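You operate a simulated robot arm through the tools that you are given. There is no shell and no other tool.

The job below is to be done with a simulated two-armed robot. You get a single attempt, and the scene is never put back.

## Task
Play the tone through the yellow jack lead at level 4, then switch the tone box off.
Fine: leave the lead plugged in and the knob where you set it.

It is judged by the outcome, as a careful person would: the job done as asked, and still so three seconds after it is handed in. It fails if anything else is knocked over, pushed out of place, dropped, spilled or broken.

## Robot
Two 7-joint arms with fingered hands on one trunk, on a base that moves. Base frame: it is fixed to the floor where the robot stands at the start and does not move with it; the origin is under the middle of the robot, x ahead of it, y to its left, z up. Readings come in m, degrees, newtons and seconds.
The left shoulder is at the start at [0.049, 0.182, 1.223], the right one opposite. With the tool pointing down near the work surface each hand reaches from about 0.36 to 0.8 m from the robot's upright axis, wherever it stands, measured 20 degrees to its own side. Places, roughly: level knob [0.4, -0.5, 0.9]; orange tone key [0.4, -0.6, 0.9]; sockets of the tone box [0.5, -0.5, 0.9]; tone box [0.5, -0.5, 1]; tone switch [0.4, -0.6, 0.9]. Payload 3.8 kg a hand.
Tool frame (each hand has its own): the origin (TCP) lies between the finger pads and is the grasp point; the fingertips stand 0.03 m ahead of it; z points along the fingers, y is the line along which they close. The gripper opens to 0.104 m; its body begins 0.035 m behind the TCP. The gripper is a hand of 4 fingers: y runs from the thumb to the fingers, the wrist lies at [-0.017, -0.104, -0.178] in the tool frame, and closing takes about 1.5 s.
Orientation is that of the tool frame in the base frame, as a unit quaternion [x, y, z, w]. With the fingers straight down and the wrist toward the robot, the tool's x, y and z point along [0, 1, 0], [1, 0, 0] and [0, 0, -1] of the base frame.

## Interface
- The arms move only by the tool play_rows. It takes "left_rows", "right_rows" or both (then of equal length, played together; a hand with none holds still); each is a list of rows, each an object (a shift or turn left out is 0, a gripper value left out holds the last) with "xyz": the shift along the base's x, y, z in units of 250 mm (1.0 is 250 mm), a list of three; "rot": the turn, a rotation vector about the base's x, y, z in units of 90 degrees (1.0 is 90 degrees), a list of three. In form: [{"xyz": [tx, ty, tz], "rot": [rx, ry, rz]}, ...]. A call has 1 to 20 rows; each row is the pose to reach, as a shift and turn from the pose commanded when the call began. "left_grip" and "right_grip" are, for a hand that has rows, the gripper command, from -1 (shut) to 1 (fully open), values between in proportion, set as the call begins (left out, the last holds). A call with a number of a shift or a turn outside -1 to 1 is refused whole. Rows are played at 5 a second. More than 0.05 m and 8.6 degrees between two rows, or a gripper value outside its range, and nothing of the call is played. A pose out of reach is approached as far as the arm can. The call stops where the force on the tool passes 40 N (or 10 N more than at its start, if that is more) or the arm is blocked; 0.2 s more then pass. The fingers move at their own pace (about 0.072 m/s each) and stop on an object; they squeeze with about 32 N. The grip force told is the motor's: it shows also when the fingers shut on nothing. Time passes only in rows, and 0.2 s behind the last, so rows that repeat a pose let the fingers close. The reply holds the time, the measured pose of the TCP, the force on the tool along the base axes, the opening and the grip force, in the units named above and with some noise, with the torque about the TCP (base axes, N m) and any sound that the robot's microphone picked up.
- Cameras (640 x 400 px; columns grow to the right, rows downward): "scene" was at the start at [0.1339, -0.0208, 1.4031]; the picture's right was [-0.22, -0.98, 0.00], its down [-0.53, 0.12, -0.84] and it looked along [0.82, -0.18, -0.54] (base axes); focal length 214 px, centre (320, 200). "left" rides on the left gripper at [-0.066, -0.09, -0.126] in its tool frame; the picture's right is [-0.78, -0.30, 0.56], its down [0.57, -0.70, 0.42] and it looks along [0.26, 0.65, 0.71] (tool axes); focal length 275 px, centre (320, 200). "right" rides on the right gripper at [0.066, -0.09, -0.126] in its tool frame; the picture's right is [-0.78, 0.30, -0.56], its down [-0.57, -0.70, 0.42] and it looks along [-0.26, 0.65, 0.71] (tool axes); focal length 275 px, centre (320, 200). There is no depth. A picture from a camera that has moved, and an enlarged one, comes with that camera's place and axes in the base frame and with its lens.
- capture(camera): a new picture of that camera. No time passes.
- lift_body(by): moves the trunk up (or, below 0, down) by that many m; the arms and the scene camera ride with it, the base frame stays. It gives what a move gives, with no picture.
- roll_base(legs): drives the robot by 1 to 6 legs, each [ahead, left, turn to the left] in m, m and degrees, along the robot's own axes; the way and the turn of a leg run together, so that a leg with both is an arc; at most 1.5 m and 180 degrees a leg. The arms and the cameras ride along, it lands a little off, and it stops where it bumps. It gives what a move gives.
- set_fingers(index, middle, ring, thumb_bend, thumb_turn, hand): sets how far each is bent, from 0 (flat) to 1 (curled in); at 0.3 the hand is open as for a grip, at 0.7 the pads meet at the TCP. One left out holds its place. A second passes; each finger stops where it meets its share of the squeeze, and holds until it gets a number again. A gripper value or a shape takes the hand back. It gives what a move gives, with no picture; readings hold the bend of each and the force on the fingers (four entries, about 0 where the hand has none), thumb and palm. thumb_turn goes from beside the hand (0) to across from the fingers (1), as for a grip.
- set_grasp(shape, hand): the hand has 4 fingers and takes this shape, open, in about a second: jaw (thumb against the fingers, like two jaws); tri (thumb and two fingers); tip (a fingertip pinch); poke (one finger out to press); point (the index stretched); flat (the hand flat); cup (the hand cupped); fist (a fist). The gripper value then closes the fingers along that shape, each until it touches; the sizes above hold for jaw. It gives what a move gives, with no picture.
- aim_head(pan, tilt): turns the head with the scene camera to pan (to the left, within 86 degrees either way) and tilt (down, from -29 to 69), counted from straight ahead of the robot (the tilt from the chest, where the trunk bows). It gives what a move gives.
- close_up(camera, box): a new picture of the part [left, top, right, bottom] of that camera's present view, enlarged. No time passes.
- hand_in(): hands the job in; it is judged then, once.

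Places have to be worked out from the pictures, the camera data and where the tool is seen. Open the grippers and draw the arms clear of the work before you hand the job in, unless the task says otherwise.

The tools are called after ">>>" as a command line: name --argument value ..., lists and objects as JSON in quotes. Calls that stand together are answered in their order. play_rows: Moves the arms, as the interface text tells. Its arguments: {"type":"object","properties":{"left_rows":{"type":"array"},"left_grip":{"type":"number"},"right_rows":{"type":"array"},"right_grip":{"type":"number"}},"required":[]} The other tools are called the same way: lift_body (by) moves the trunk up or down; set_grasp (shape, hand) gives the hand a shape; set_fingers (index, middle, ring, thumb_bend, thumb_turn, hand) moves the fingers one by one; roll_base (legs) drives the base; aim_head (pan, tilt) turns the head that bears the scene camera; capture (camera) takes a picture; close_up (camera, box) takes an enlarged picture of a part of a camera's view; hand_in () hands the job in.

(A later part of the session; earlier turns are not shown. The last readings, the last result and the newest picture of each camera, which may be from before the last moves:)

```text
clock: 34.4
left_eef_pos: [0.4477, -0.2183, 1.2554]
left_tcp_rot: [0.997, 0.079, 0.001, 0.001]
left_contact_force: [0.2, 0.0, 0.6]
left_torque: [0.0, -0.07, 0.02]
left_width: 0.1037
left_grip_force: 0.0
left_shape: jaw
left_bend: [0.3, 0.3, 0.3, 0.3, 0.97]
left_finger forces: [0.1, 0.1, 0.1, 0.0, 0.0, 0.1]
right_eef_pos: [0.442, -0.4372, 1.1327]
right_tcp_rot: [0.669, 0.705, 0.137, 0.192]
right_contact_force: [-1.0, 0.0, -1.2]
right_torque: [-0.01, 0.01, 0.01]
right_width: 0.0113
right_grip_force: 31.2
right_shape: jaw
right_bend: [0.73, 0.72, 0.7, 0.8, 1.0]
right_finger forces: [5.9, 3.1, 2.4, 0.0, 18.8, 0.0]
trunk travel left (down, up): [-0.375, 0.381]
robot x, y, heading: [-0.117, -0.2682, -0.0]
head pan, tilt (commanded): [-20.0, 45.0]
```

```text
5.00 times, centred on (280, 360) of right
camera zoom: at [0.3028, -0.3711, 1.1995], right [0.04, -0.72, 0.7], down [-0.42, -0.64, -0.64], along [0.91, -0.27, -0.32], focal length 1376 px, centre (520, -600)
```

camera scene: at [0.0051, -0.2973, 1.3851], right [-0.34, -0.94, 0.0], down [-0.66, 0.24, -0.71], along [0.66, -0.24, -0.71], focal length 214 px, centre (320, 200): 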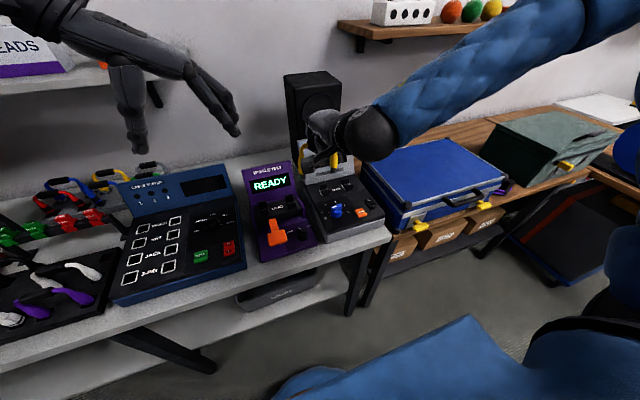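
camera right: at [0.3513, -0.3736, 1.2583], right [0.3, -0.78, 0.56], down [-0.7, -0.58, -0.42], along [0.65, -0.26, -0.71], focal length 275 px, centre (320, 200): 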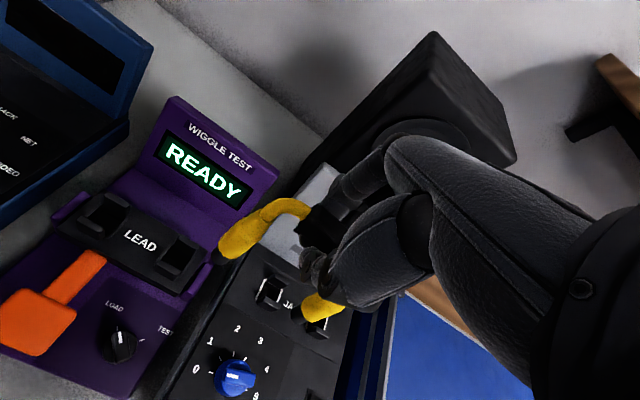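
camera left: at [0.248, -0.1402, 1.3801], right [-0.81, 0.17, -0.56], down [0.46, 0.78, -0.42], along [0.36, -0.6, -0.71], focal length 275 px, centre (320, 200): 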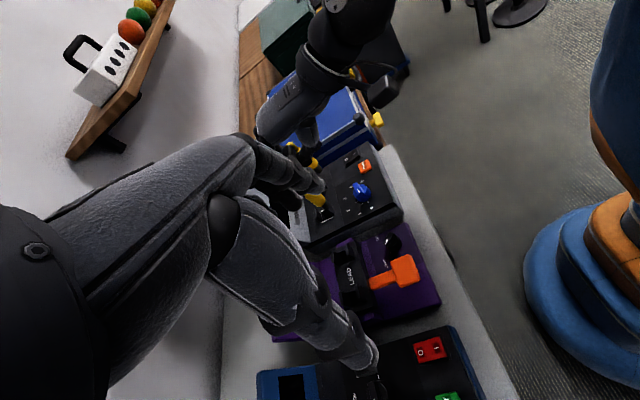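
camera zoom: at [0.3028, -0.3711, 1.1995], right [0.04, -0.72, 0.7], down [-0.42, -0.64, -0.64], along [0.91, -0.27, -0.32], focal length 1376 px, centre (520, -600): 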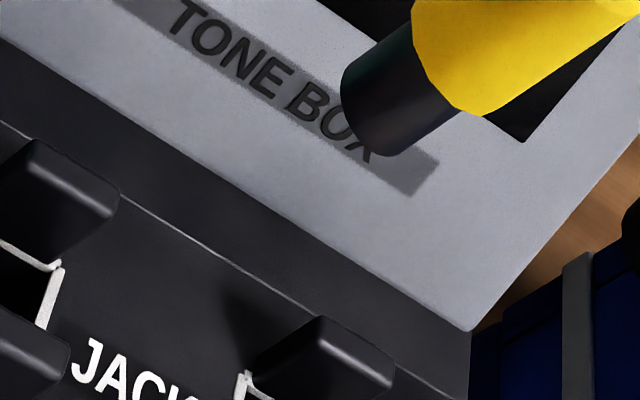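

Socket centres come out near [0.475, −0.486] and [0.475, −0.566], surface z≈0.915. I move the tips over them (dx +32 mm, dy −88 mm) and lower 60 mm to hover, then re-check.

>>> play_rows --right_rows '[{"xyz": [0.03, -0.09, 0]}, {"xyz": [0.06, -0.18, 0]}, {"xyz": [0.1, -0.27, 0]}, {"xyz": [0.128, -0.354, 0]}, {"xyz": [0.128, -0.354, -0.08]}, {"xyz": [0.128, -0.354, -0.16]}, {"xyz": [0.128, -0.354, -0.24]}, {"xyz": [0.128, -0.354, -0.24]}]'

>>> capture --camera "left"

>>> close_up --camera "left" --box '[310, 80, 400, 200]'

>>> close_up --camera "scene" --box '[300, 140, 380, 220]'

>>> close_up --camera "right" --box '[160, 180, 400, 400]'

```text
clock: 36.1
left_eef_pos: [0.4484, -0.2187, 1.255]
left_tcp_rot: [0.997, 0.079, 0.0, 0.0]
left_contact_force: [0.2, -0.2, 1.2]
left_torque: [0.01, -0.02, 0.0]
left_width: 0.1035
left_grip_force: 0.0
left_shape: jaw
left_bend: [0.3, 0.3, 0.3, 0.3, 0.97]
left_finger forces: [0.0, 0.0, 0.0, 0.0, 0.0, 0.0]
right_eef_pos: [0.4732, -0.5272, 1.0741]
right_tcp_rot: [0.67, 0.704, 0.136, 0.192]
right_contact_force: [-0.1, 0.0, -0.8]
right_torque: [0.01, 0.02, -0.01]
right_width: 0.0114
right_grip_force: 32.2
right_shape: jaw
right_bend: [0.73, 0.72, 0.7, 0.8, 1.0]
right_finger forces: [5.9, 3.2, 2.4, 0.0, 18.8, 0.0]
trunk travel left (down, up): [-0.375, 0.381]
robot x, y, heading: [-0.1185, -0.2628, -0.2]
head pan, tilt (commanded): [-20.0, 45.0]
```

```text
taken
camera left: at [0.3676, -0.1401, 1.3805], right [-0.81, 0.17, -0.56], down [0.46, 0.78, -0.42], along [0.36, -0.6, -0.71], focal length 275 px, centre (320, 200)
```

left: 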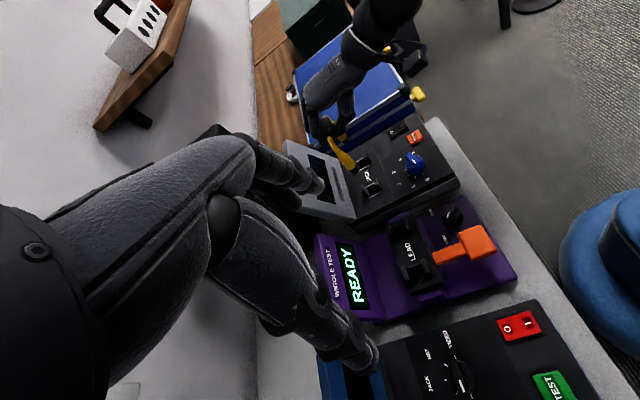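

```text
3.33 times, centred on (355, 140) of left
camera zoom: at [0.3676, -0.1401, 1.3805], right [-0.81, 0.17, -0.56], down [0.46, 0.78, -0.42], along [0.36, -0.6, -0.71], focal length 918 px, centre (203, 400)
```

zoom: 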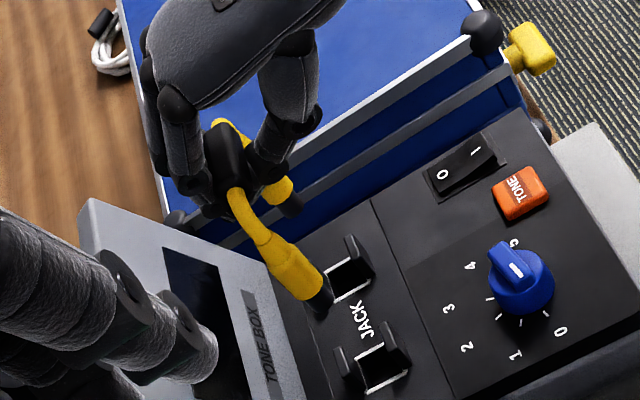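

```text
5.00 times, centred on (340, 180) of scene
camera zoom: at [0.0048, -0.2973, 1.3852], right [-0.34, -0.94, 0.0], down [-0.66, 0.24, -0.71], along [0.66, -0.24, -0.71], focal length 1072 px, centre (220, 300)
```

zoom: 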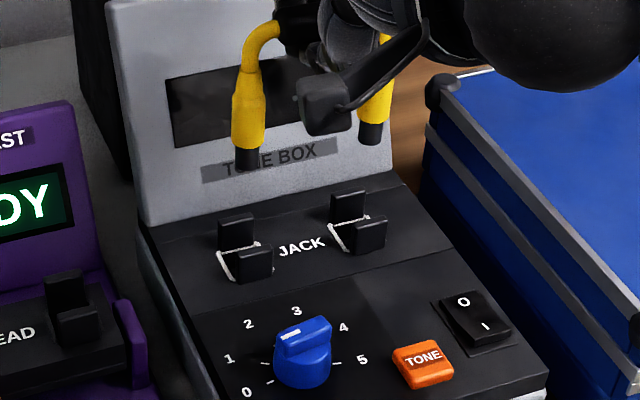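

```text
1.82 times, centred on (280, 290) of right
camera zoom: at [0.3347, -0.4595, 1.1398], right [0.03, -0.72, 0.7], down [-0.42, -0.64, -0.64], along [0.91, -0.27, -0.32], focal length 500 px, centre (393, 36)
```

zoom: 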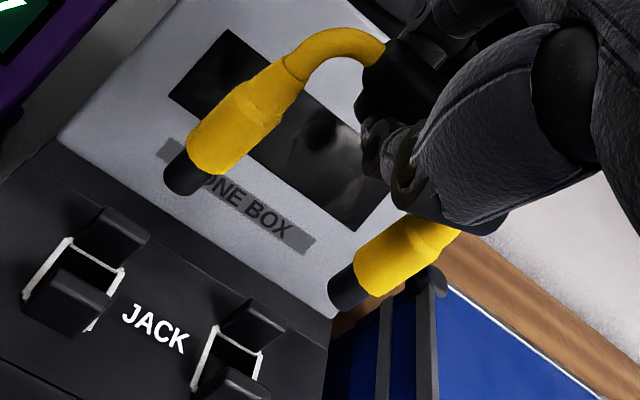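

The sockets are unobstructed now from the left camera, so I zoom tightly for exact tip-versus-socket offsets.

>>> close_up --camera "left" --box '[325, 130, 385, 205]'

>>> close_up --camera "scene" --box '[330, 150, 380, 200]'

>>> close_up --camera "right" --box '[165, 200, 345, 400]'

```text
5.33 times, centred on (355, 168) of left
camera zoom: at [0.3676, -0.1401, 1.3805], right [-0.81, 0.17, -0.56], down [0.46, 0.78, -0.42], along [0.36, -0.6, -0.71], focal length 1468 px, centre (133, 373)
```

zoom: 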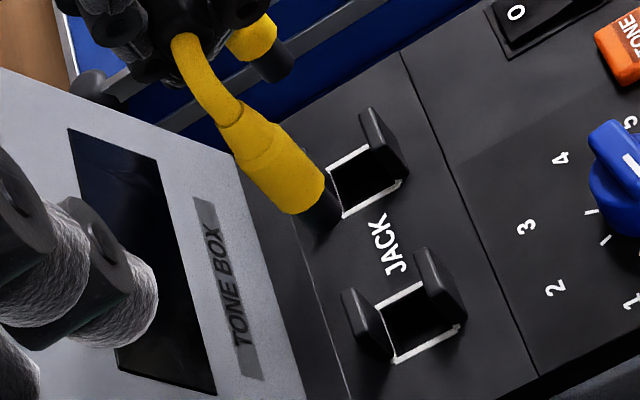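

```text
8.00 times, centred on (355, 175) of scene
camera zoom: at [0.0048, -0.2973, 1.3852], right [-0.34, -0.94, 0.0], down [-0.66, 0.24, -0.71], along [0.66, -0.24, -0.71], focal length 1716 px, centre (40, 400)
```

zoom: 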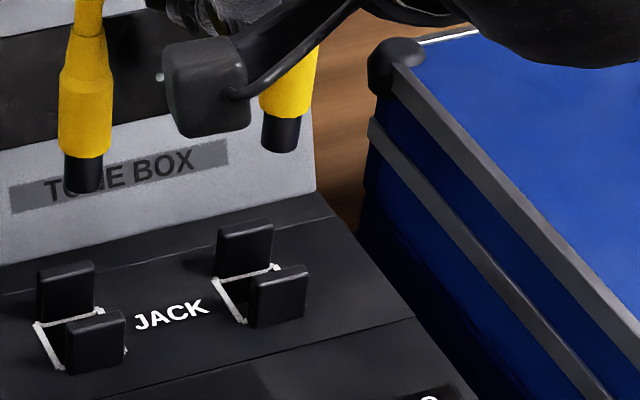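

```text
2.00 times, centred on (255, 300) of right
camera zoom: at [0.3347, -0.4595, 1.1398], right [0.03, -0.72, 0.7], down [-0.42, -0.64, -0.64], along [0.91, -0.27, -0.32], focal length 551 px, centre (450, 0)
```

zoom: 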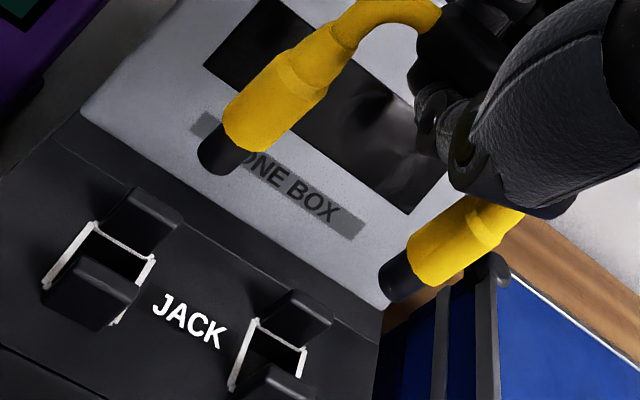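

Tips (≈[0.4735, −0.486/−0.566, 0.992]) are within about 1 mm of the socket centres. I lower 55 mm to just above the fences and check again.

>>> play_rows --right_rows '[{"xyz": [0.004, 0, -0.06]}, {"xyz": [0.004, 0, -0.12]}, {"xyz": [0.004, 0, -0.18]}, {"xyz": [0.004, 0, -0.22]}, {"xyz": [0.004, 0, -0.22]}]'

>>> close_up --camera "left" --box '[325, 130, 385, 205]'

>>> close_up --camera "scene" --box '[325, 150, 375, 200]'

>>> close_up --camera "right" --box '[165, 180, 365, 400]'

```text
clock: 37.4
left_eef_pos: [0.4481, -0.2184, 1.2552]
left_tcp_rot: [0.997, 0.078, -0.001, 0.001]
left_contact_force: [-0.6, 0.0, -0.3]
left_torque: [0.03, 0.03, -0.02]
left_width: 0.1037
left_grip_force: 0.0
left_shape: jaw
left_bend: [0.3, 0.3, 0.3, 0.3, 0.97]
left_finger forces: [0.0, 0.0, 0.0, 0.1, 0.1, 0.0]
right_eef_pos: [0.475, -0.527, 1.0176]
right_tcp_rot: [0.67, 0.704, 0.136, 0.191]
right_contact_force: [-0.3, 0.5, -0.9]
right_torque: [0.0, 0.01, 0.02]
right_width: 0.0112
right_grip_force: 32.6
right_shape: jaw
right_bend: [0.73, 0.72, 0.7, 0.8, 1.0]
right_finger forces: [5.7, 0.0, 2.3, 0.1, 18.9, 0.0]
trunk travel left (down, up): [-0.375, 0.381]
robot x, y, heading: [-0.1203, -0.2659, -0.1]
head pan, tilt (commanded): [-20.0, 45.0]
```

```text
5.33 times, centred on (355, 168) of left
camera zoom: at [0.3679, -0.1401, 1.3803], right [-0.81, 0.17, -0.56], down [0.46, 0.78, -0.42], along [0.36, -0.6, -0.71], focal length 1468 px, centre (133, 373)
```

zoom: 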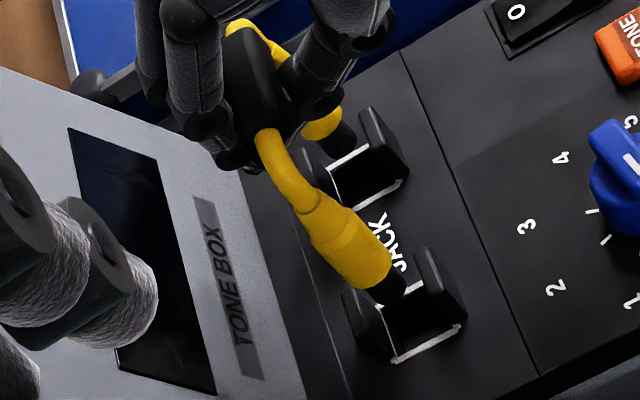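

```text
8.00 times, centred on (350, 175) of scene
camera zoom: at [0.0051, -0.2974, 1.3851], right [-0.34, -0.94, 0.0], down [-0.66, 0.24, -0.71], along [0.66, -0.24, -0.71], focal length 1716 px, centre (80, 400)
```

zoom: 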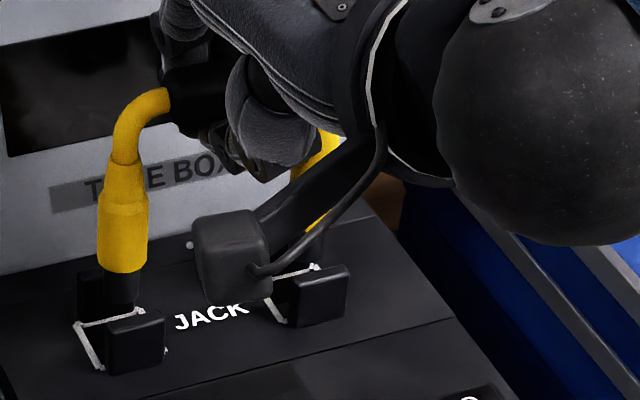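

```text
1.82 times, centred on (265, 290) of right
camera zoom: at [0.3359, -0.4599, 1.0841], right [0.04, -0.72, 0.7], down [-0.42, -0.64, -0.64], along [0.91, -0.27, -0.32], focal length 500 px, centre (420, 36)
```

zoom: 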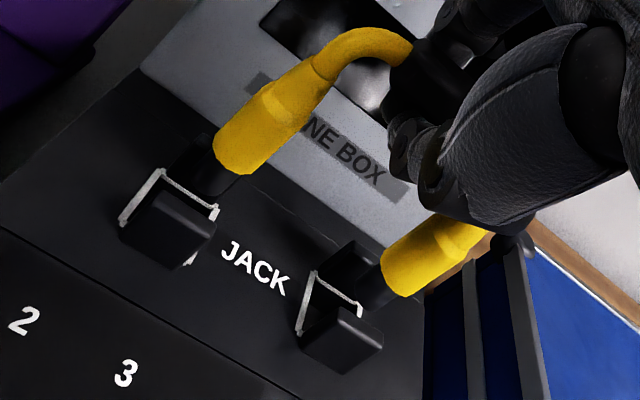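

The tips line up over the holes between the fences. I lower slowly in 4 mm steps, watching the force.

>>> play_rows --right_rows '[{"xyz": [0, 0, -0.016]}, {"xyz": [0, 0, -0.032]}, {"xyz": [0, 0, -0.048]}, {"xyz": [0, 0, -0.064]}, {"xyz": [0, 0, -0.08]}, {"xyz": [0, 0, -0.096]}]'

>>> close_up --camera "left" --box '[325, 130, 385, 205]'

>>> close_up --camera "scene" --box '[325, 150, 375, 200]'

>>> close_up --camera "right" --box '[165, 180, 365, 400]'

```text
clock: 38.8
left_eef_pos: [0.4489, -0.2181, 1.2544]
left_tcp_rot: [0.997, 0.078, 0.0, 0.0]
left_contact_force: [0.2, -0.4, -0.4]
left_torque: [-0.02, 0.01, -0.04]
left_width: 0.104
left_grip_force: 0.0
left_shape: jaw
left_bend: [0.3, 0.3, 0.3, 0.3, 0.97]
left_finger forces: [0.0, 0.1, 0.0, 0.1, 0.0, 0.0]
right_eef_pos: [0.4754, -0.5274, 0.9938]
right_tcp_rot: [0.67, 0.705, 0.136, 0.191]
right_contact_force: [0.0, -0.6, -0.8]
right_torque: [-0.05, -0.02, -0.02]
right_width: 0.0112
right_grip_force: 32.2
right_shape: jaw
right_bend: [0.73, 0.72, 0.7, 0.8, 1.0]
right_finger forces: [5.9, 0.0, 2.3, 0.0, 18.8, 0.0]
trunk travel left (down, up): [-0.375, 0.381]
robot x, y, heading: [-0.1181, -0.2692, -0.2]
head pan, tilt (commanded): [-20.0, 45.0]
```

```text
5.33 times, centred on (355, 168) of left
camera zoom: at [0.368, -0.1401, 1.3803], right [-0.81, 0.17, -0.56], down [0.46, 0.78, -0.42], along [0.36, -0.6, -0.71], focal length 1468 px, centre (133, 373)
```

zoom: 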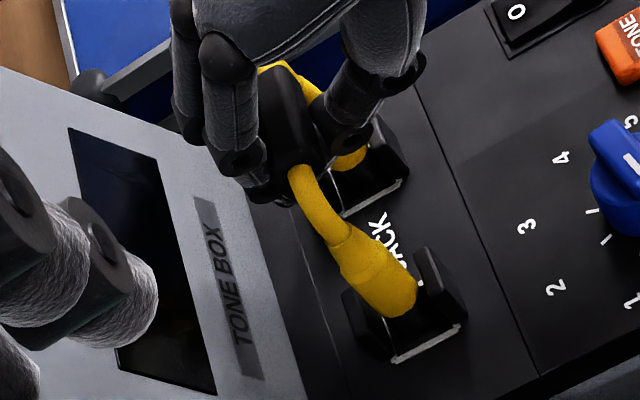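

```text
8.00 times, centred on (350, 175) of scene
camera zoom: at [0.0052, -0.2974, 1.3851], right [-0.34, -0.94, 0.0], down [-0.66, 0.24, -0.71], along [0.66, -0.24, -0.71], focal length 1716 px, centre (80, 400)
```

zoom: 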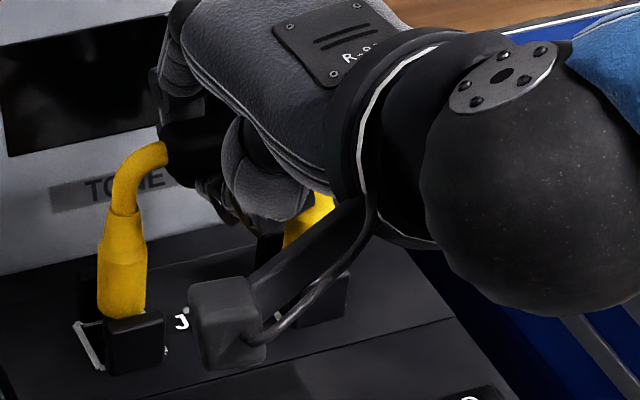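

```text
1.82 times, centred on (265, 290) of right
camera zoom: at [0.336, -0.4599, 1.0601], right [0.03, -0.72, 0.7], down [-0.42, -0.64, -0.64], along [0.91, -0.27, -0.32], focal length 500 px, centre (420, 36)
```

zoom: 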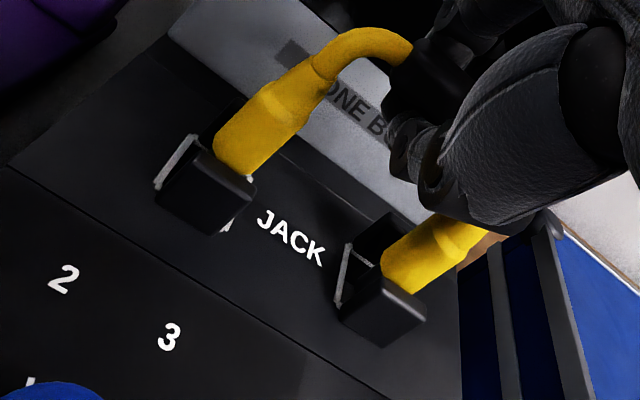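

Boots are now between the fences and no force yet. I keep lowering in small steps.

>>> play_rows --right_rows '[{"xyz": [0, 0, -0.012]}, {"xyz": [0, 0, -0.024]}, {"xyz": [0, 0, -0.036]}, {"xyz": [0, 0, -0.048]}]'

>>> close_up --camera "left" --box '[325, 130, 385, 205]'

>>> close_up --camera "right" --box '[165, 180, 365, 400]'

```text
clock: 39.8
left_eef_pos: [0.4491, -0.2179, 1.2541]
left_tcp_rot: [0.997, 0.078, 0.0, 0.001]
left_contact_force: [0.6, 0.2, -0.7]
left_torque: [0.01, -0.02, 0.02]
left_width: 0.1037
left_grip_force: 0.1
left_shape: jaw
left_bend: [0.3, 0.3, 0.3, 0.3, 0.97]
left_finger forces: [0.0, 0.0, 0.0, 0.0, 0.0, 0.0]
right_eef_pos: [0.4752, -0.5281, 0.9824]
right_tcp_rot: [0.669, 0.705, 0.136, 0.193]
right_contact_force: [-0.9, -0.9, -0.6]
right_torque: [-0.01, 0.03, -0.02]
right_width: 0.0113
right_grip_force: 31.7
right_shape: jaw
right_bend: [0.73, 0.72, 0.7, 0.8, 1.0]
right_finger forces: [5.8, 0.0, 2.3, 0.0, 18.9, 0.0]
trunk travel left (down, up): [-0.375, 0.381]
robot x, y, heading: [-0.1167, -0.2688, -0.2]
head pan, tilt (commanded): [-20.0, 45.0]
```

```text
5.33 times, centred on (355, 168) of left
camera zoom: at [0.368, -0.1401, 1.3803], right [-0.81, 0.17, -0.56], down [0.46, 0.78, -0.42], along [0.36, -0.6, -0.71], focal length 1468 px, centre (133, 373)
```

zoom: 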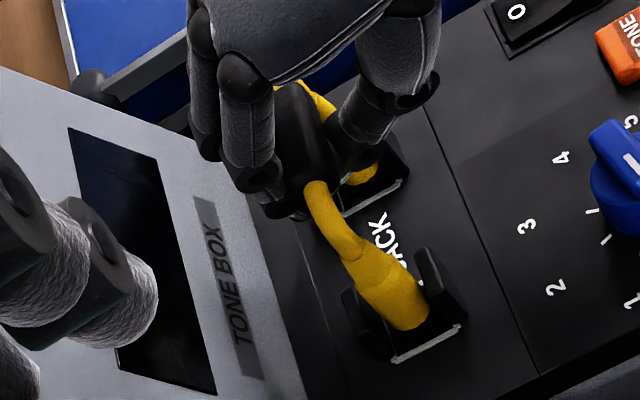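

```text
1.82 times, centred on (265, 290) of right
camera zoom: at [0.3359, -0.4602, 1.0484], right [0.04, -0.72, 0.7], down [-0.42, -0.64, -0.64], along [0.91, -0.27, -0.32], focal length 500 px, centre (420, 36)
```

zoom: 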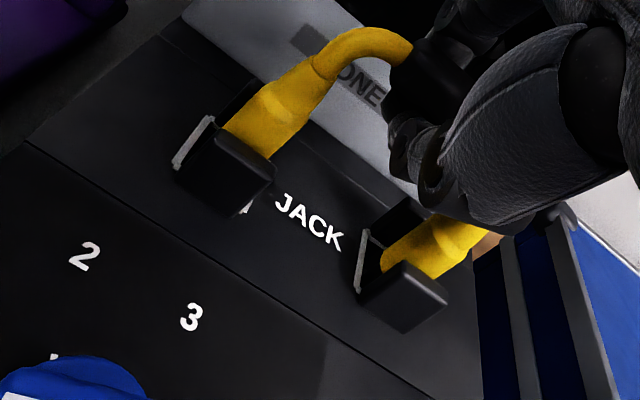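

Still free; the tips are now inside the holes. I continue in 3 mm steps until I feel the seat.

>>> play_rows --right_rows '[{"xyz": [0, 0, -0.012]}, {"xyz": [0, 0, -0.024]}, {"xyz": [0, 0, -0.036]}, {"xyz": [0, 0, -0.048]}]'

>>> close_up --camera "left" --box '[325, 130, 385, 205]'

>>> close_up --camera "right" --box '[165, 180, 365, 400]'

```text
clock: 40.8
left_eef_pos: [0.4494, -0.2184, 1.2531]
left_tcp_rot: [0.997, 0.079, -0.001, 0.0]
left_contact_force: [-0.1, -1.0, 0.0]
left_torque: [-0.02, 0.01, 0.01]
left_width: 0.1036
left_grip_force: 0.0
left_shape: jaw
left_bend: [0.3, 0.3, 0.3, 0.3, 0.97]
left_finger forces: [0.0, 0.1, 0.1, 0.0, 0.0, 0.0]
right_eef_pos: [0.476, -0.5273, 0.9689]
right_tcp_rot: [0.67, 0.704, 0.135, 0.192]
right_contact_force: [0.6, -1.1, 1.4]
right_torque: [0.06, 0.03, -0.01]
right_width: 0.0096
right_grip_force: 32.3
right_shape: jaw
right_bend: [0.73, 0.72, 0.7, 0.8, 1.0]
right_finger forces: [0.8, 0.1, 0.2, 0.0, 0.0, 0.1]
trunk travel left (down, up): [-0.375, 0.381]
robot x, y, heading: [-0.1187, -0.2655, -0.2]
head pan, tilt (commanded): [-20.0, 45.0]
```

```text
5.33 times, centred on (355, 168) of left
camera zoom: at [0.3685, -0.1401, 1.38], right [-0.81, 0.17, -0.56], down [0.46, 0.78, -0.42], along [0.36, -0.6, -0.71], focal length 1468 px, centre (133, 373)
```

zoom: 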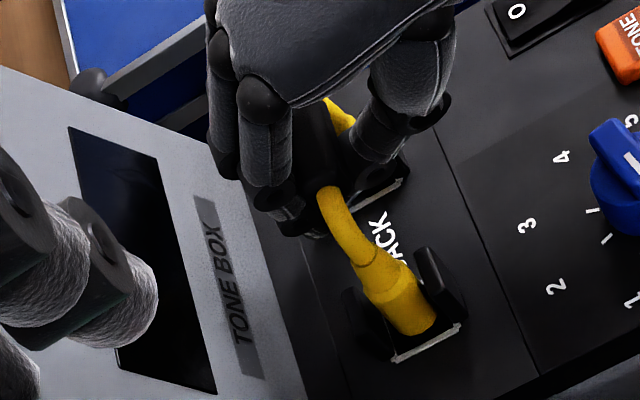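

```text
1.82 times, centred on (265, 290) of right
camera zoom: at [0.3363, -0.4599, 1.0354], right [0.04, -0.72, 0.7], down [-0.42, -0.64, -0.64], along [0.91, -0.27, -0.32], focal length 500 px, centre (420, 36)
```

zoom: 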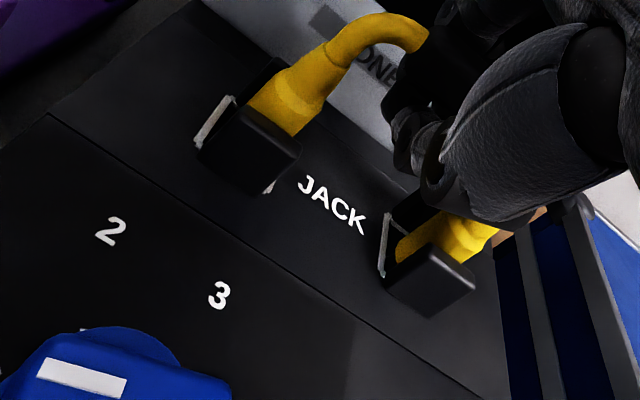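

The lead stopped sinking (handle now ~24 mm above the TCP and finger forces gone), so it seems to rest in the sockets. I zoom in to see how deep it sits.

>>> close_up --camera "left" --box '[340, 155, 375, 200]'

>>> close_up --camera "right" --box '[200, 200, 320, 300]'

>>> close_up --camera "scene" --box '[320, 150, 370, 200]'

```text
8.89 times, centred on (358, 178) of left
camera zoom: at [0.3685, -0.1401, 1.38], right [-0.81, 0.17, -0.56], down [0.46, 0.78, -0.42], along [0.36, -0.6, -0.71], focal length 2447 px, centre (-13, 400)
```

zoom: 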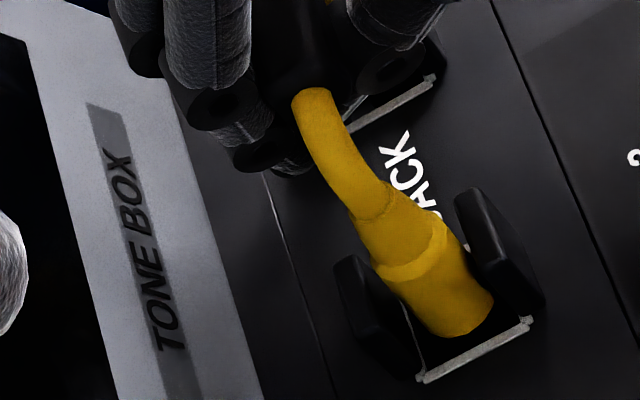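

```text
4.00 times, centred on (260, 250) of right
camera zoom: at [0.3363, -0.4599, 1.0354], right [0.04, -0.72, 0.7], down [-0.42, -0.64, -0.64], along [0.91, -0.27, -0.32], focal length 1101 px, centre (560, 0)
```

zoom: 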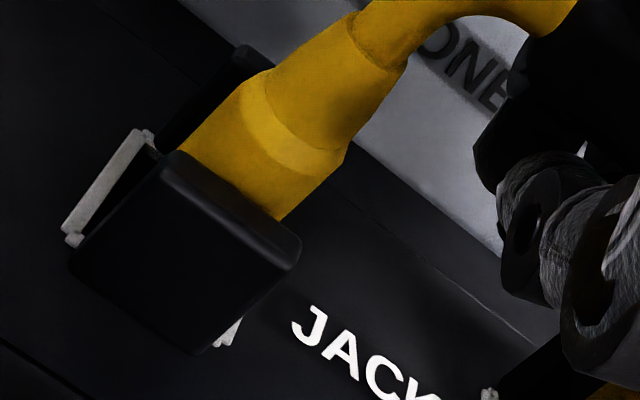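

```text
8.00 times, centred on (345, 175) of scene
camera zoom: at [0.0056, -0.2974, 1.385], right [-0.34, -0.94, 0.0], down [-0.66, 0.24, -0.71], along [0.66, -0.24, -0.71], focal length 1716 px, centre (120, 400)
```

zoom: 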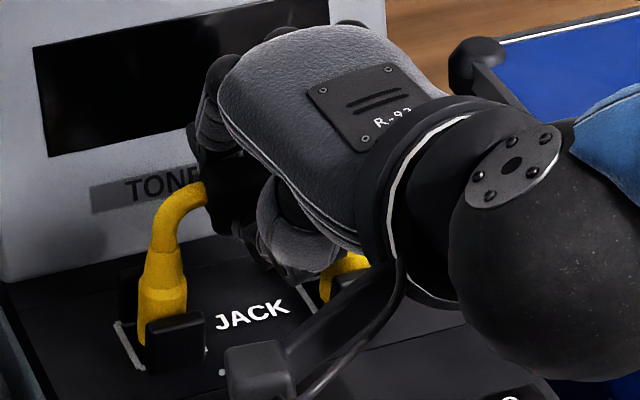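

The plugs sit upright in the holes. I press a little farther: with the palm just above the handle, moving down up to 12 mm in small steps should push the lead to its seat, watching the force.

>>> play_rows --right_rows '[{"xyz": [0, 0, -0.008]}, {"xyz": [0, 0, -0.016]}, {"xyz": [0, 0, -0.024]}, {"xyz": [0, 0, -0.032]}]'

>>> close_up --camera "left" --box '[340, 155, 375, 200]'

```text
clock: 41.8
left_eef_pos: [0.4485, -0.2193, 1.2545]
left_tcp_rot: [0.997, 0.079, 0.0, 0.0]
left_contact_force: [-0.5, 0.2, 0.3]
left_torque: [0.02, 0.01, 0.0]
left_width: 0.1038
left_grip_force: 0.0
left_shape: jaw
left_bend: [0.3, 0.3, 0.3, 0.3, 0.97]
left_finger forces: [0.1, 0.0, 0.0, 0.1, 0.1, 0.0]
right_eef_pos: [0.4753, -0.5267, 0.9634]
right_tcp_rot: [0.67, 0.704, 0.137, 0.193]
right_contact_force: [1.7, -0.5, 7.8]
right_torque: [0.08, 0.01, -0.04]
right_width: 0.0093
right_grip_force: 32.4
right_shape: jaw
right_bend: [0.73, 0.72, 0.7, 0.8, 1.0]
right_finger forces: [4.8, 0.0, 0.4, 0.1, 0.0, 0.1]
trunk travel left (down, up): [-0.375, 0.381]
robot x, y, heading: [-0.1183, -0.267, 0.3]
head pan, tilt (commanded): [-20.0, 45.0]
```

```text
8.89 times, centred on (358, 178) of left
camera zoom: at [0.3674, -0.1397, 1.3806], right [-0.81, 0.17, -0.56], down [0.46, 0.78, -0.42], along [0.36, -0.6, -0.71], focal length 2447 px, centre (-13, 400)
```

zoom: 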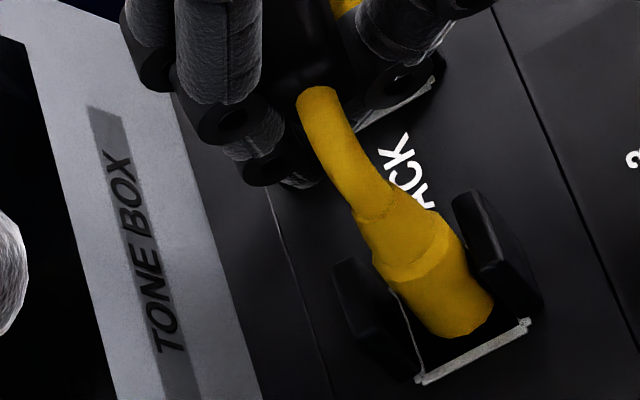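

A firm 7.8 N upward reaction and no visible sinking suggests it's near the bottom. I press slightly more (up to ~4 mm command) to be sure it's seated.

>>> play_rows --right_rows '[{"xyz": [0, 0, -0.008]}, {"xyz": [0, 0, -0.016]}, {"xyz": [0, 0, -0.016]}]'

>>> close_up --camera "left" --box '[330, 135, 380, 200]'

```text
clock: 42.5
left_eef_pos: [0.4473, -0.2167, 1.2549]
left_tcp_rot: [0.997, 0.078, 0.001, 0.0]
left_contact_force: [-0.1, 0.4, -0.6]
left_torque: [0.0, 0.01, 0.0]
left_width: 0.1038
left_grip_force: 0.0
left_shape: jaw
left_bend: [0.3, 0.3, 0.3, 0.3, 0.97]
left_finger forces: [0.0, 0.0, 0.0, 0.0, 0.0, 0.0]
right_eef_pos: [0.4749, -0.527, 0.9614]
right_tcp_rot: [0.669, 0.704, 0.138, 0.195]
right_contact_force: [5.8, -1.0, 20.8]
right_torque: [-0.04, -0.06, -0.06]
right_width: 0.0094
right_grip_force: 32.0
right_shape: jaw
right_bend: [0.73, 0.72, 0.71, 0.8, 1.0]
right_finger forces: [10.4, 0.0, 6.7, 0.0, 0.0, 0.0]
trunk travel left (down, up): [-0.375, 0.381]
robot x, y, heading: [-0.1177, -0.2679, -0.1]
head pan, tilt (commanded): [-20.0, 45.0]
```

```text
6.15 times, centred on (355, 168) of left
camera zoom: at [0.3665, -0.1394, 1.381], right [-0.81, 0.17, -0.56], down [0.46, 0.78, -0.42], along [0.36, -0.6, -0.71], focal length 1694 px, centre (105, 400)
```

zoom: 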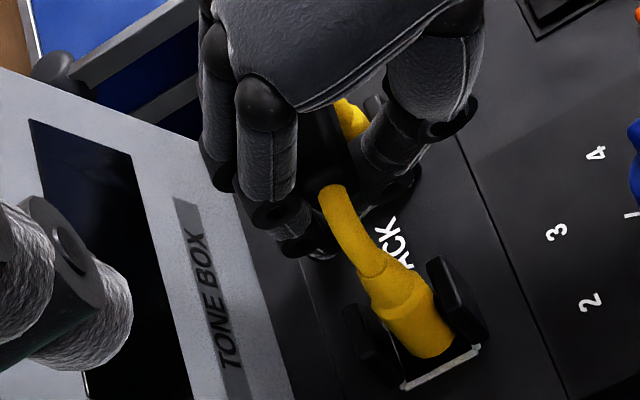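

The lead is bottomed out (20 N reaction, no movement). I relieve the pressure by rising 10 mm (still within slack) and then open the fingers to about 56 mm.

>>> play_rows --right_rows '[{"xyz": [0, 0, 0.014]}, {"xyz": [0, 0, 0.028]}, {"xyz": [0, 0, 0.036]}]'

>>> play_rows --right_rows '[{"xyz": [0, 0, 0]}, {"xyz": [0, 0, 0]}, {"xyz": [0, 0, 0]}, {"xyz": [0, 0, 0]}, {"xyz": [0, 0, 0]}]' --right_grip 0.08

>>> close_up --camera "left" --box '[330, 125, 390, 200]'

>>> close_up --camera "right" --box '[165, 180, 365, 400]'

```text
clock: 43.4
left_eef_pos: [0.4489, -0.2182, 1.2542]
left_tcp_rot: [0.997, 0.078, 0.001, -0.001]
left_contact_force: [0.3, 0.0, -0.4]
left_torque: [-0.02, 0.01, -0.01]
left_width: 0.1038
left_grip_force: 0.0
left_shape: jaw
left_bend: [0.3, 0.3, 0.3, 0.3, 0.97]
left_finger forces: [0.0, 0.0, 0.0, 0.1, 0.0, 0.0]
right_eef_pos: [0.4741, -0.527, 0.964]
right_tcp_rot: [0.67, 0.705, 0.133, 0.19]
right_contact_force: [1.0, 0.3, 0.7]
right_torque: [0.02, 0.01, -0.01]
right_width: 0.0092
right_grip_force: 32.3
right_shape: jaw
right_bend: [0.73, 0.72, 0.7, 0.8, 1.0]
right_finger forces: [0.7, 0.0, 0.4, 0.1, 0.0, 0.0]
trunk travel left (down, up): [-0.375, 0.381]
robot x, y, heading: [-0.1203, -0.2643, -0.1]
head pan, tilt (commanded): [-20.0, 45.0]
```

```text
clock: 44.5
left_eef_pos: [0.4501, -0.2177, 1.2544]
left_tcp_rot: [0.997, 0.078, 0.0, -0.001]
left_contact_force: [0.2, -0.4, -0.4]
left_torque: [-0.01, 0.01, 0.01]
left_width: 0.1036
left_grip_force: 0.0
left_shape: jaw
left_bend: [0.3, 0.3, 0.3, 0.3, 0.97]
left_finger forces: [0.1, 0.0, 0.0, 0.1, 0.0, 0.0]
right_eef_pos: [0.4749, -0.5266, 0.9666]
right_tcp_rot: [0.67, 0.704, 0.136, 0.192]
right_contact_force: [0.1, -0.1, -0.3]
right_torque: [0.01, -0.01, -0.01]
right_width: 0.0555
right_grip_force: 0.0
right_shape: jaw
right_bend: [0.74, 0.43, 0.4, 0.67, 1.0]
right_finger forces: [0.1, 0.0, 0.0, 0.0, 0.0, 0.1]
trunk travel left (down, up): [-0.375, 0.381]
robot x, y, heading: [-0.1175, -0.2719, -0.2]
head pan, tilt (commanded): [-20.0, 45.0]
```

```text
5.33 times, centred on (360, 162) of left
camera zoom: at [0.3679, -0.1401, 1.3803], right [-0.81, 0.17, -0.56], down [0.46, 0.78, -0.42], along [0.36, -0.6, -0.71], focal length 1468 px, centre (107, 400)
```

zoom: 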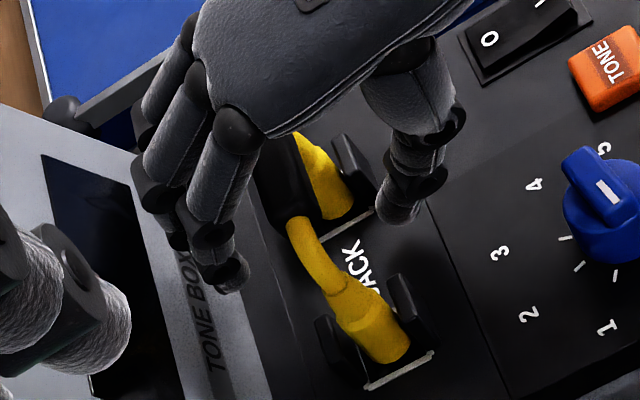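

```text
1.82 times, centred on (265, 290) of right
camera zoom: at [0.3359, -0.4599, 1.0332], right [0.03, -0.72, 0.7], down [-0.42, -0.64, -0.64], along [0.91, -0.27, -0.32], focal length 500 px, centre (420, 36)
```

zoom: 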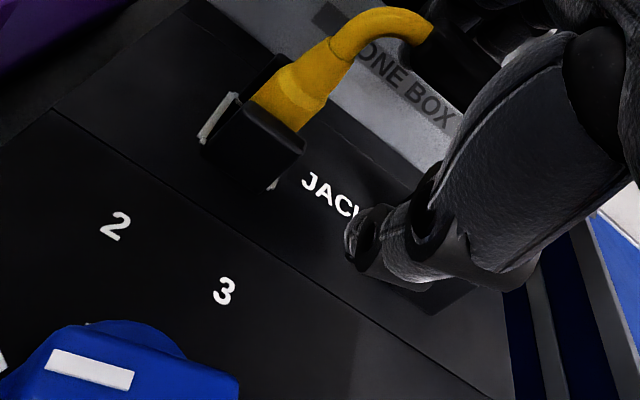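

The lead stays upright in the sockets with the hand open around it. I withdraw along the fingers' axis (up and back) so neither thumb nor fingers drag the handle.

>>> play_rows --right_rows '[{"xyz": [-0.018, 0.003, 0.036]}, {"xyz": [-0.036, 0.005, 0.072]}, {"xyz": [-0.072, 0.01, 0.143]}, {"xyz": [-0.108, 0.015, 0.213]}, {"xyz": [-0.145, 0.02, 0.284]}, {"xyz": [-0.2, 0.026, 0.4]}]'

>>> close_up --camera "left" --box '[320, 110, 420, 210]'

>>> capture --camera "scene"

>>> close_up --camera "right" --box '[100, 150, 400, 400]'

```text
clock: 46.0
left_eef_pos: [0.4473, -0.2181, 1.2545]
left_tcp_rot: [0.997, 0.079, 0.0, 0.0]
left_contact_force: [0.4, -0.5, -0.4]
left_torque: [0.0, -0.01, -0.02]
left_width: 0.1037
left_grip_force: 0.1
left_shape: jaw
left_bend: [0.3, 0.3, 0.3, 0.3, 0.97]
left_finger forces: [0.0, 0.0, 0.0, 0.0, 0.0, 0.0]
right_eef_pos: [0.4247, -0.5193, 1.0683]
right_tcp_rot: [0.669, 0.705, 0.137, 0.193]
right_contact_force: [-0.7, -0.4, 0.3]
right_torque: [0.01, -0.02, 0.07]
right_width: 0.0559
right_grip_force: 0.1
right_shape: jaw
right_bend: [0.74, 0.43, 0.39, 0.67, 1.0]
right_finger forces: [0.0, 0.0, 0.0, 0.1, 0.0, 0.0]
trunk travel left (down, up): [-0.375, 0.381]
robot x, y, heading: [-0.1167, -0.2699, -0.1]
head pan, tilt (commanded): [-20.0, 45.0]
```

```text
4.00 times, centred on (370, 160) of left
camera zoom: at [0.3669, -0.1399, 1.3808], right [-0.81, 0.17, -0.56], down [0.46, 0.78, -0.42], along [0.36, -0.6, -0.71], focal length 1101 px, centre (120, 360)
```

zoom: 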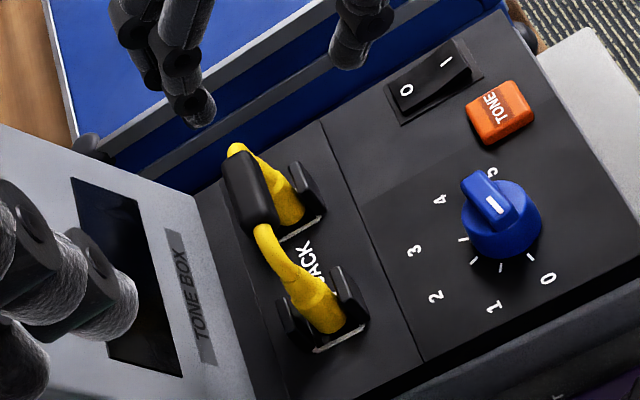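

```text
taken
camera scene: at [0.0042, -0.2972, 1.3852], right [-0.34, -0.94, 0.0], down [-0.66, 0.24, -0.71], along [0.66, -0.24, -0.71], focal length 214 px, centre (320, 200)
```

scene: 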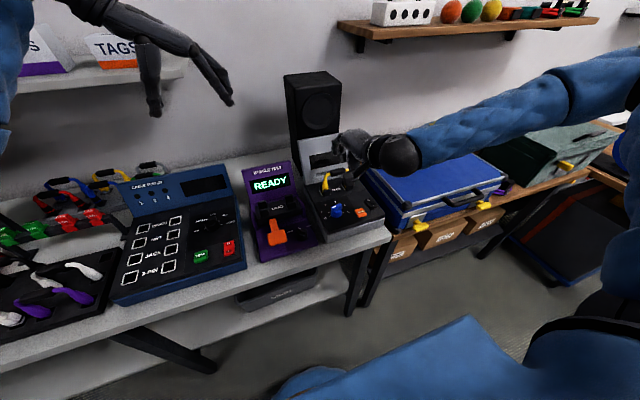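

```text
1.60 times, centred on (250, 275) of right
camera zoom: at [0.2852, -0.4533, 1.1336], right [0.03, -0.72, 0.7], down [-0.41, -0.64, -0.64], along [0.91, -0.27, -0.32], focal length 440 px, centre (432, 80)
```

zoom: 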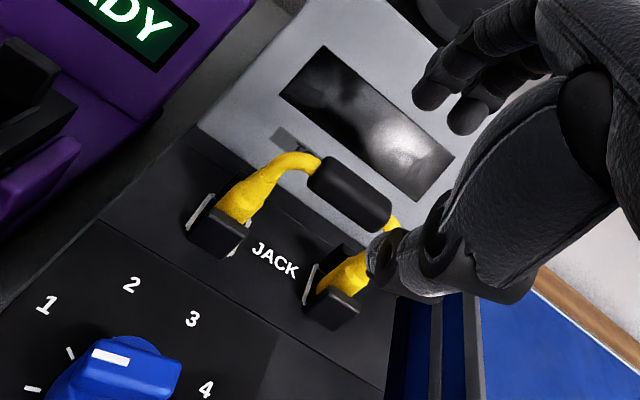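

The lead is plugged in and upright. Next I study the knob's dial closely to know its present and target angle.

>>> close_up --camera "left" --box '[385, 140, 425, 190]'

>>> close_up --camera "scene" --box '[315, 185, 385, 230]'

>>> close_up --camera "right" --box '[60, 270, 260, 400]'

```text
8.00 times, centred on (405, 165) of left
camera zoom: at [0.3669, -0.1399, 1.3808], right [-0.81, 0.17, -0.56], down [0.46, 0.78, -0.42], along [0.36, -0.6, -0.71], focal length 2202 px, centre (-360, 480)
```

zoom: 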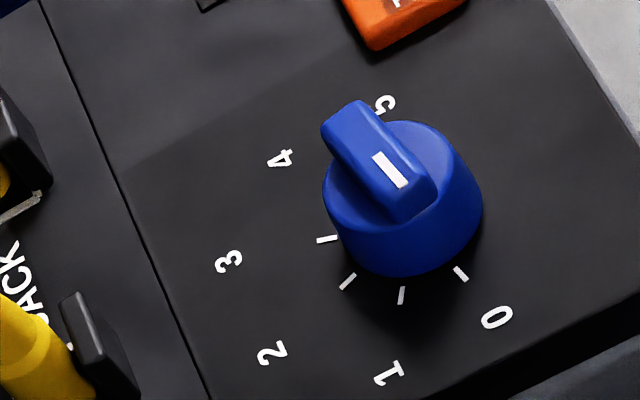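

```text
8.89 times, centred on (350, 208) of scene
camera zoom: at [0.0042, -0.2972, 1.3852], right [-0.34, -0.94, 0.0], down [-0.66, 0.24, -0.71], along [0.66, -0.24, -0.71], focal length 1906 px, centre (53, 133)
```

zoom: 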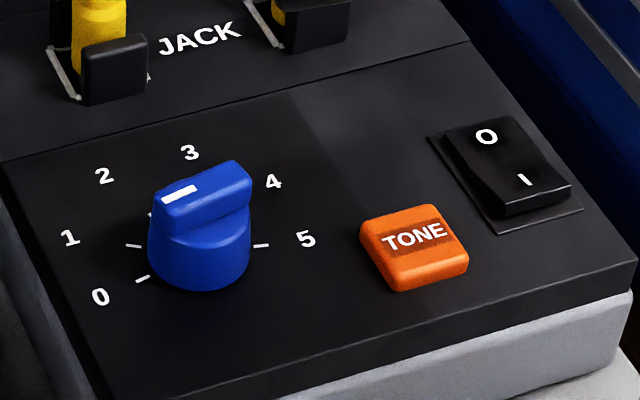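

```text
3.08 times, centred on (160, 335) of right
camera zoom: at [0.2852, -0.4533, 1.1336], right [0.03, -0.72, 0.7], down [-0.41, -0.64, -0.64], along [0.91, -0.27, -0.32], focal length 847 px, centre (812, -215)
```

zoom: 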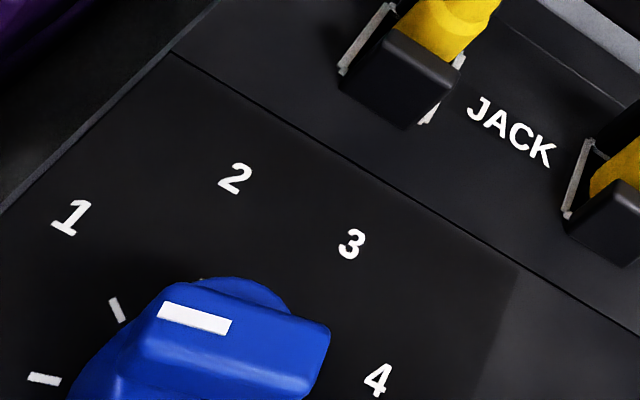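

From the two views: knob centre ≈[0.376, −0.483], top z≈0.944, pointer at 0 (pointing left); labels run clockwise about 42–45° apart, so 4 lies right-ahead. TONE key ≈[0.352, −0.549, 0.922]; switch O end ≈[0.389, −0.596], I end ≈[0.363, −0.596] (O pressed = off). I straighten the right hand and bring it above the knob.

>>> play_rows --right_rows '[{"xyz": [-0.03, 0.02, 0.02], "rot": [0.0085, 0.05, -0.0055]}, {"xyz": [-0.06, 0.05, 0.04], "rot": [0.017, 0.1, -0.011]}, {"xyz": [-0.1, 0.08, 0.06], "rot": [0.0255, 0.15, -0.0165]}, {"xyz": [-0.13, 0.1, 0.07], "rot": [0.034, 0.2, -0.022]}, {"xyz": [-0.16, 0.12, 0.08], "rot": [0.0425, 0.25, -0.0275]}, {"xyz": [-0.194, 0.145, 0.08], "rot": [0.051, 0.298, -0.033]}, {"xyz": [-0.194, 0.145, 0.08], "rot": [0.051, 0.298, -0.033]}]'

>>> capture --camera "right"

>>> close_up --camera "left" --box '[320, 100, 440, 220]'

```text
clock: 47.5
left_eef_pos: [0.4478, -0.2192, 1.255]
left_tcp_rot: [0.997, 0.079, 0.001, 0.0]
left_contact_force: [-0.2, -0.6, 0.8]
left_torque: [-0.01, 0.02, 0.0]
left_width: 0.1037
left_grip_force: 0.1
left_shape: jaw
left_bend: [0.3, 0.3, 0.3, 0.3, 0.97]
left_finger forces: [0.0, 0.0, 0.0, 0.0, 0.0, 0.0]
right_eef_pos: [0.3764, -0.4834, 1.0869]
right_tcp_rot: [0.708, 0.706, -0.001, -0.001]
right_contact_force: [0.5, 1.1, 0.5]
right_torque: [-0.01, 0.02, 0.03]
right_width: 0.0558
right_grip_force: 0.1
right_shape: jaw
right_bend: [0.74, 0.43, 0.39, 0.67, 1.0]
right_finger forces: [0.0, 0.0, 0.1, 0.1, 0.0, 0.0]
trunk travel left (down, up): [-0.375, 0.381]
robot x, y, heading: [-0.1174, -0.268, -0.1]
head pan, tilt (commanded): [-20.0, 45.0]
```

```text
taken
camera right: at [0.2866, -0.4194, 1.2134], right [0.3, -0.78, 0.56], down [-0.7, -0.57, -0.42], along [0.65, -0.27, -0.71], focal length 275 px, centre (320, 200)
```

right: 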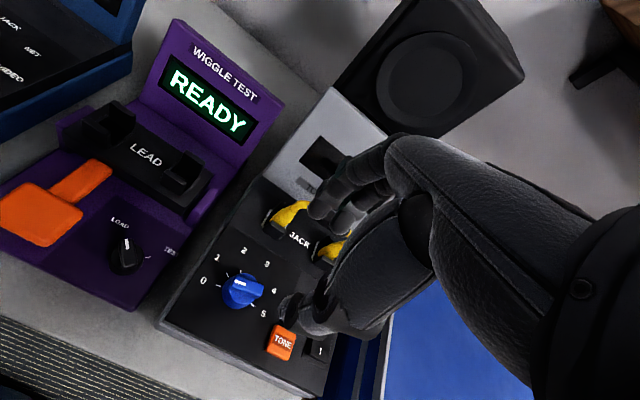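

```text
3.33 times, centred on (380, 160) of left
camera zoom: at [0.3679, -0.1403, 1.3803], right [-0.81, 0.17, -0.56], down [0.46, 0.78, -0.42], along [0.36, -0.6, -0.71], focal length 918 px, centre (120, 333)
```

zoom: 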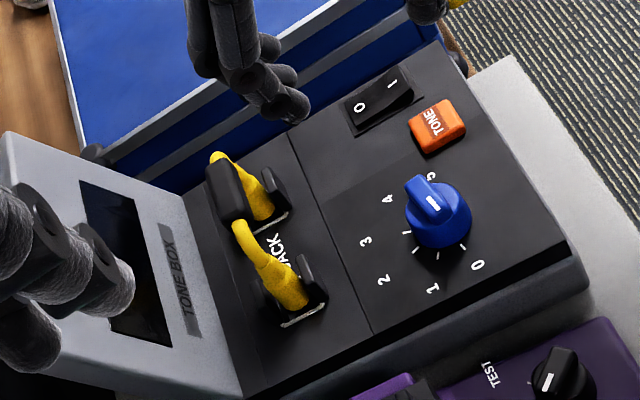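

The right hand is above the knob. I zoom the right camera on the dial for a second measure of centre and angles.

>>> close_up --camera "right" --box '[190, 235, 290, 335]'

>>> close_up --camera "left" --box '[380, 130, 440, 190]'

```text
4.00 times, centred on (240, 285) of right
camera zoom: at [0.2866, -0.4194, 1.2134], right [0.3, -0.78, 0.56], down [-0.7, -0.57, -0.42], along [0.65, -0.27, -0.71], focal length 1101 px, centre (640, -140)
```

zoom: 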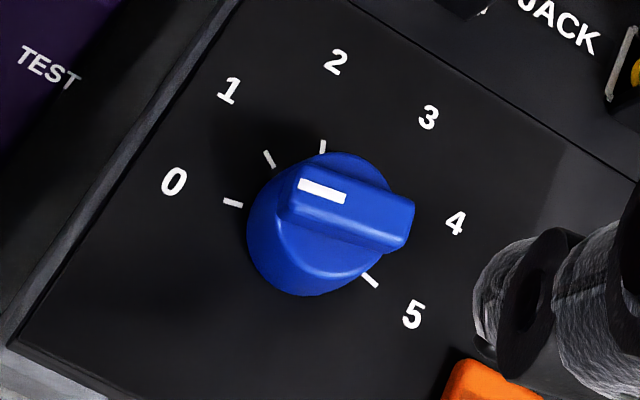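

```text
6.67 times, centred on (410, 160) of left
camera zoom: at [0.3679, -0.1403, 1.3803], right [-0.81, 0.17, -0.56], down [0.46, 0.78, -0.42], along [0.36, -0.6, -0.71], focal length 1835 px, centre (-280, 467)
```

zoom: 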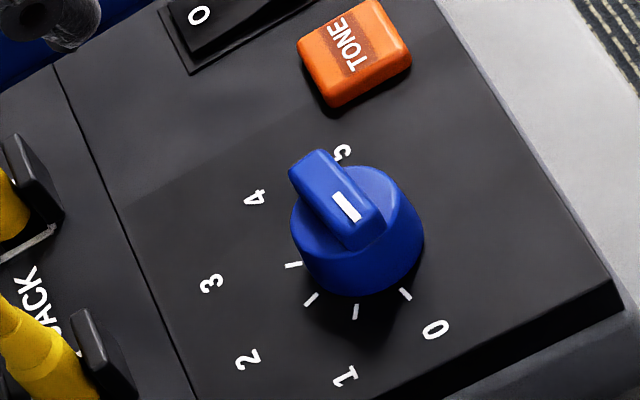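

Pointer reads ~103° (at 0), so 4 needs roughly 170° clockwise. Before gripping I test at this height how far the hand can yaw clockwise.

>>> play_rows --right_rows '[{"rot": [0, 0, -0.09]}, {"rot": [0, 0, -0.18]}, {"rot": [0, 0, -0.27]}, {"rot": [0, 0, -0.36]}, {"rot": [0, 0, -0.45]}, {"rot": [0, 0, -0.54]}, {"rot": [0, 0, -0.63]}, {"rot": [0, 0, -0.72]}, {"rot": [0, 0, -0.81]}, {"rot": [0, 0, -0.9]}, {"rot": [0, 0, -0.98]}]'

```text
clock: 50.0
left_eef_pos: [0.4493, -0.2198, 1.2544]
left_tcp_rot: [0.997, 0.078, 0.0, 0.0]
left_contact_force: [0.3, 0.7, 0.0]
left_torque: [0.0, -0.01, -0.02]
left_width: 0.1037
left_grip_force: 0.0
left_shape: jaw
left_bend: [0.3, 0.3, 0.3, 0.3, 0.97]
left_finger forces: [0.0, 0.0, 0.0, 0.0, 0.0, 0.1]
right_eef_pos: [0.3604, -0.5149, 1.0932]
right_tcp_rot: [1.0, 0.014, -0.001, 0.0]
right_contact_force: [0.6, 0.0, -0.7]
right_torque: [-0.01, 0.01, 0.04]
right_width: 0.0558
right_grip_force: 0.0
right_shape: jaw
right_bend: [0.74, 0.43, 0.39, 0.67, 1.0]
right_finger forces: [0.0, 0.0, 0.0, 0.0, 0.0, 0.0]
right hand out of reach, approached as far as the arm can: row 9, 10, 11
trunk travel left (down, up): [-0.375, 0.381]
robot x, y, heading: [-0.1192, -0.2696, -0.1]
head pan, tilt (commanded): [-20.0, 45.0]
```

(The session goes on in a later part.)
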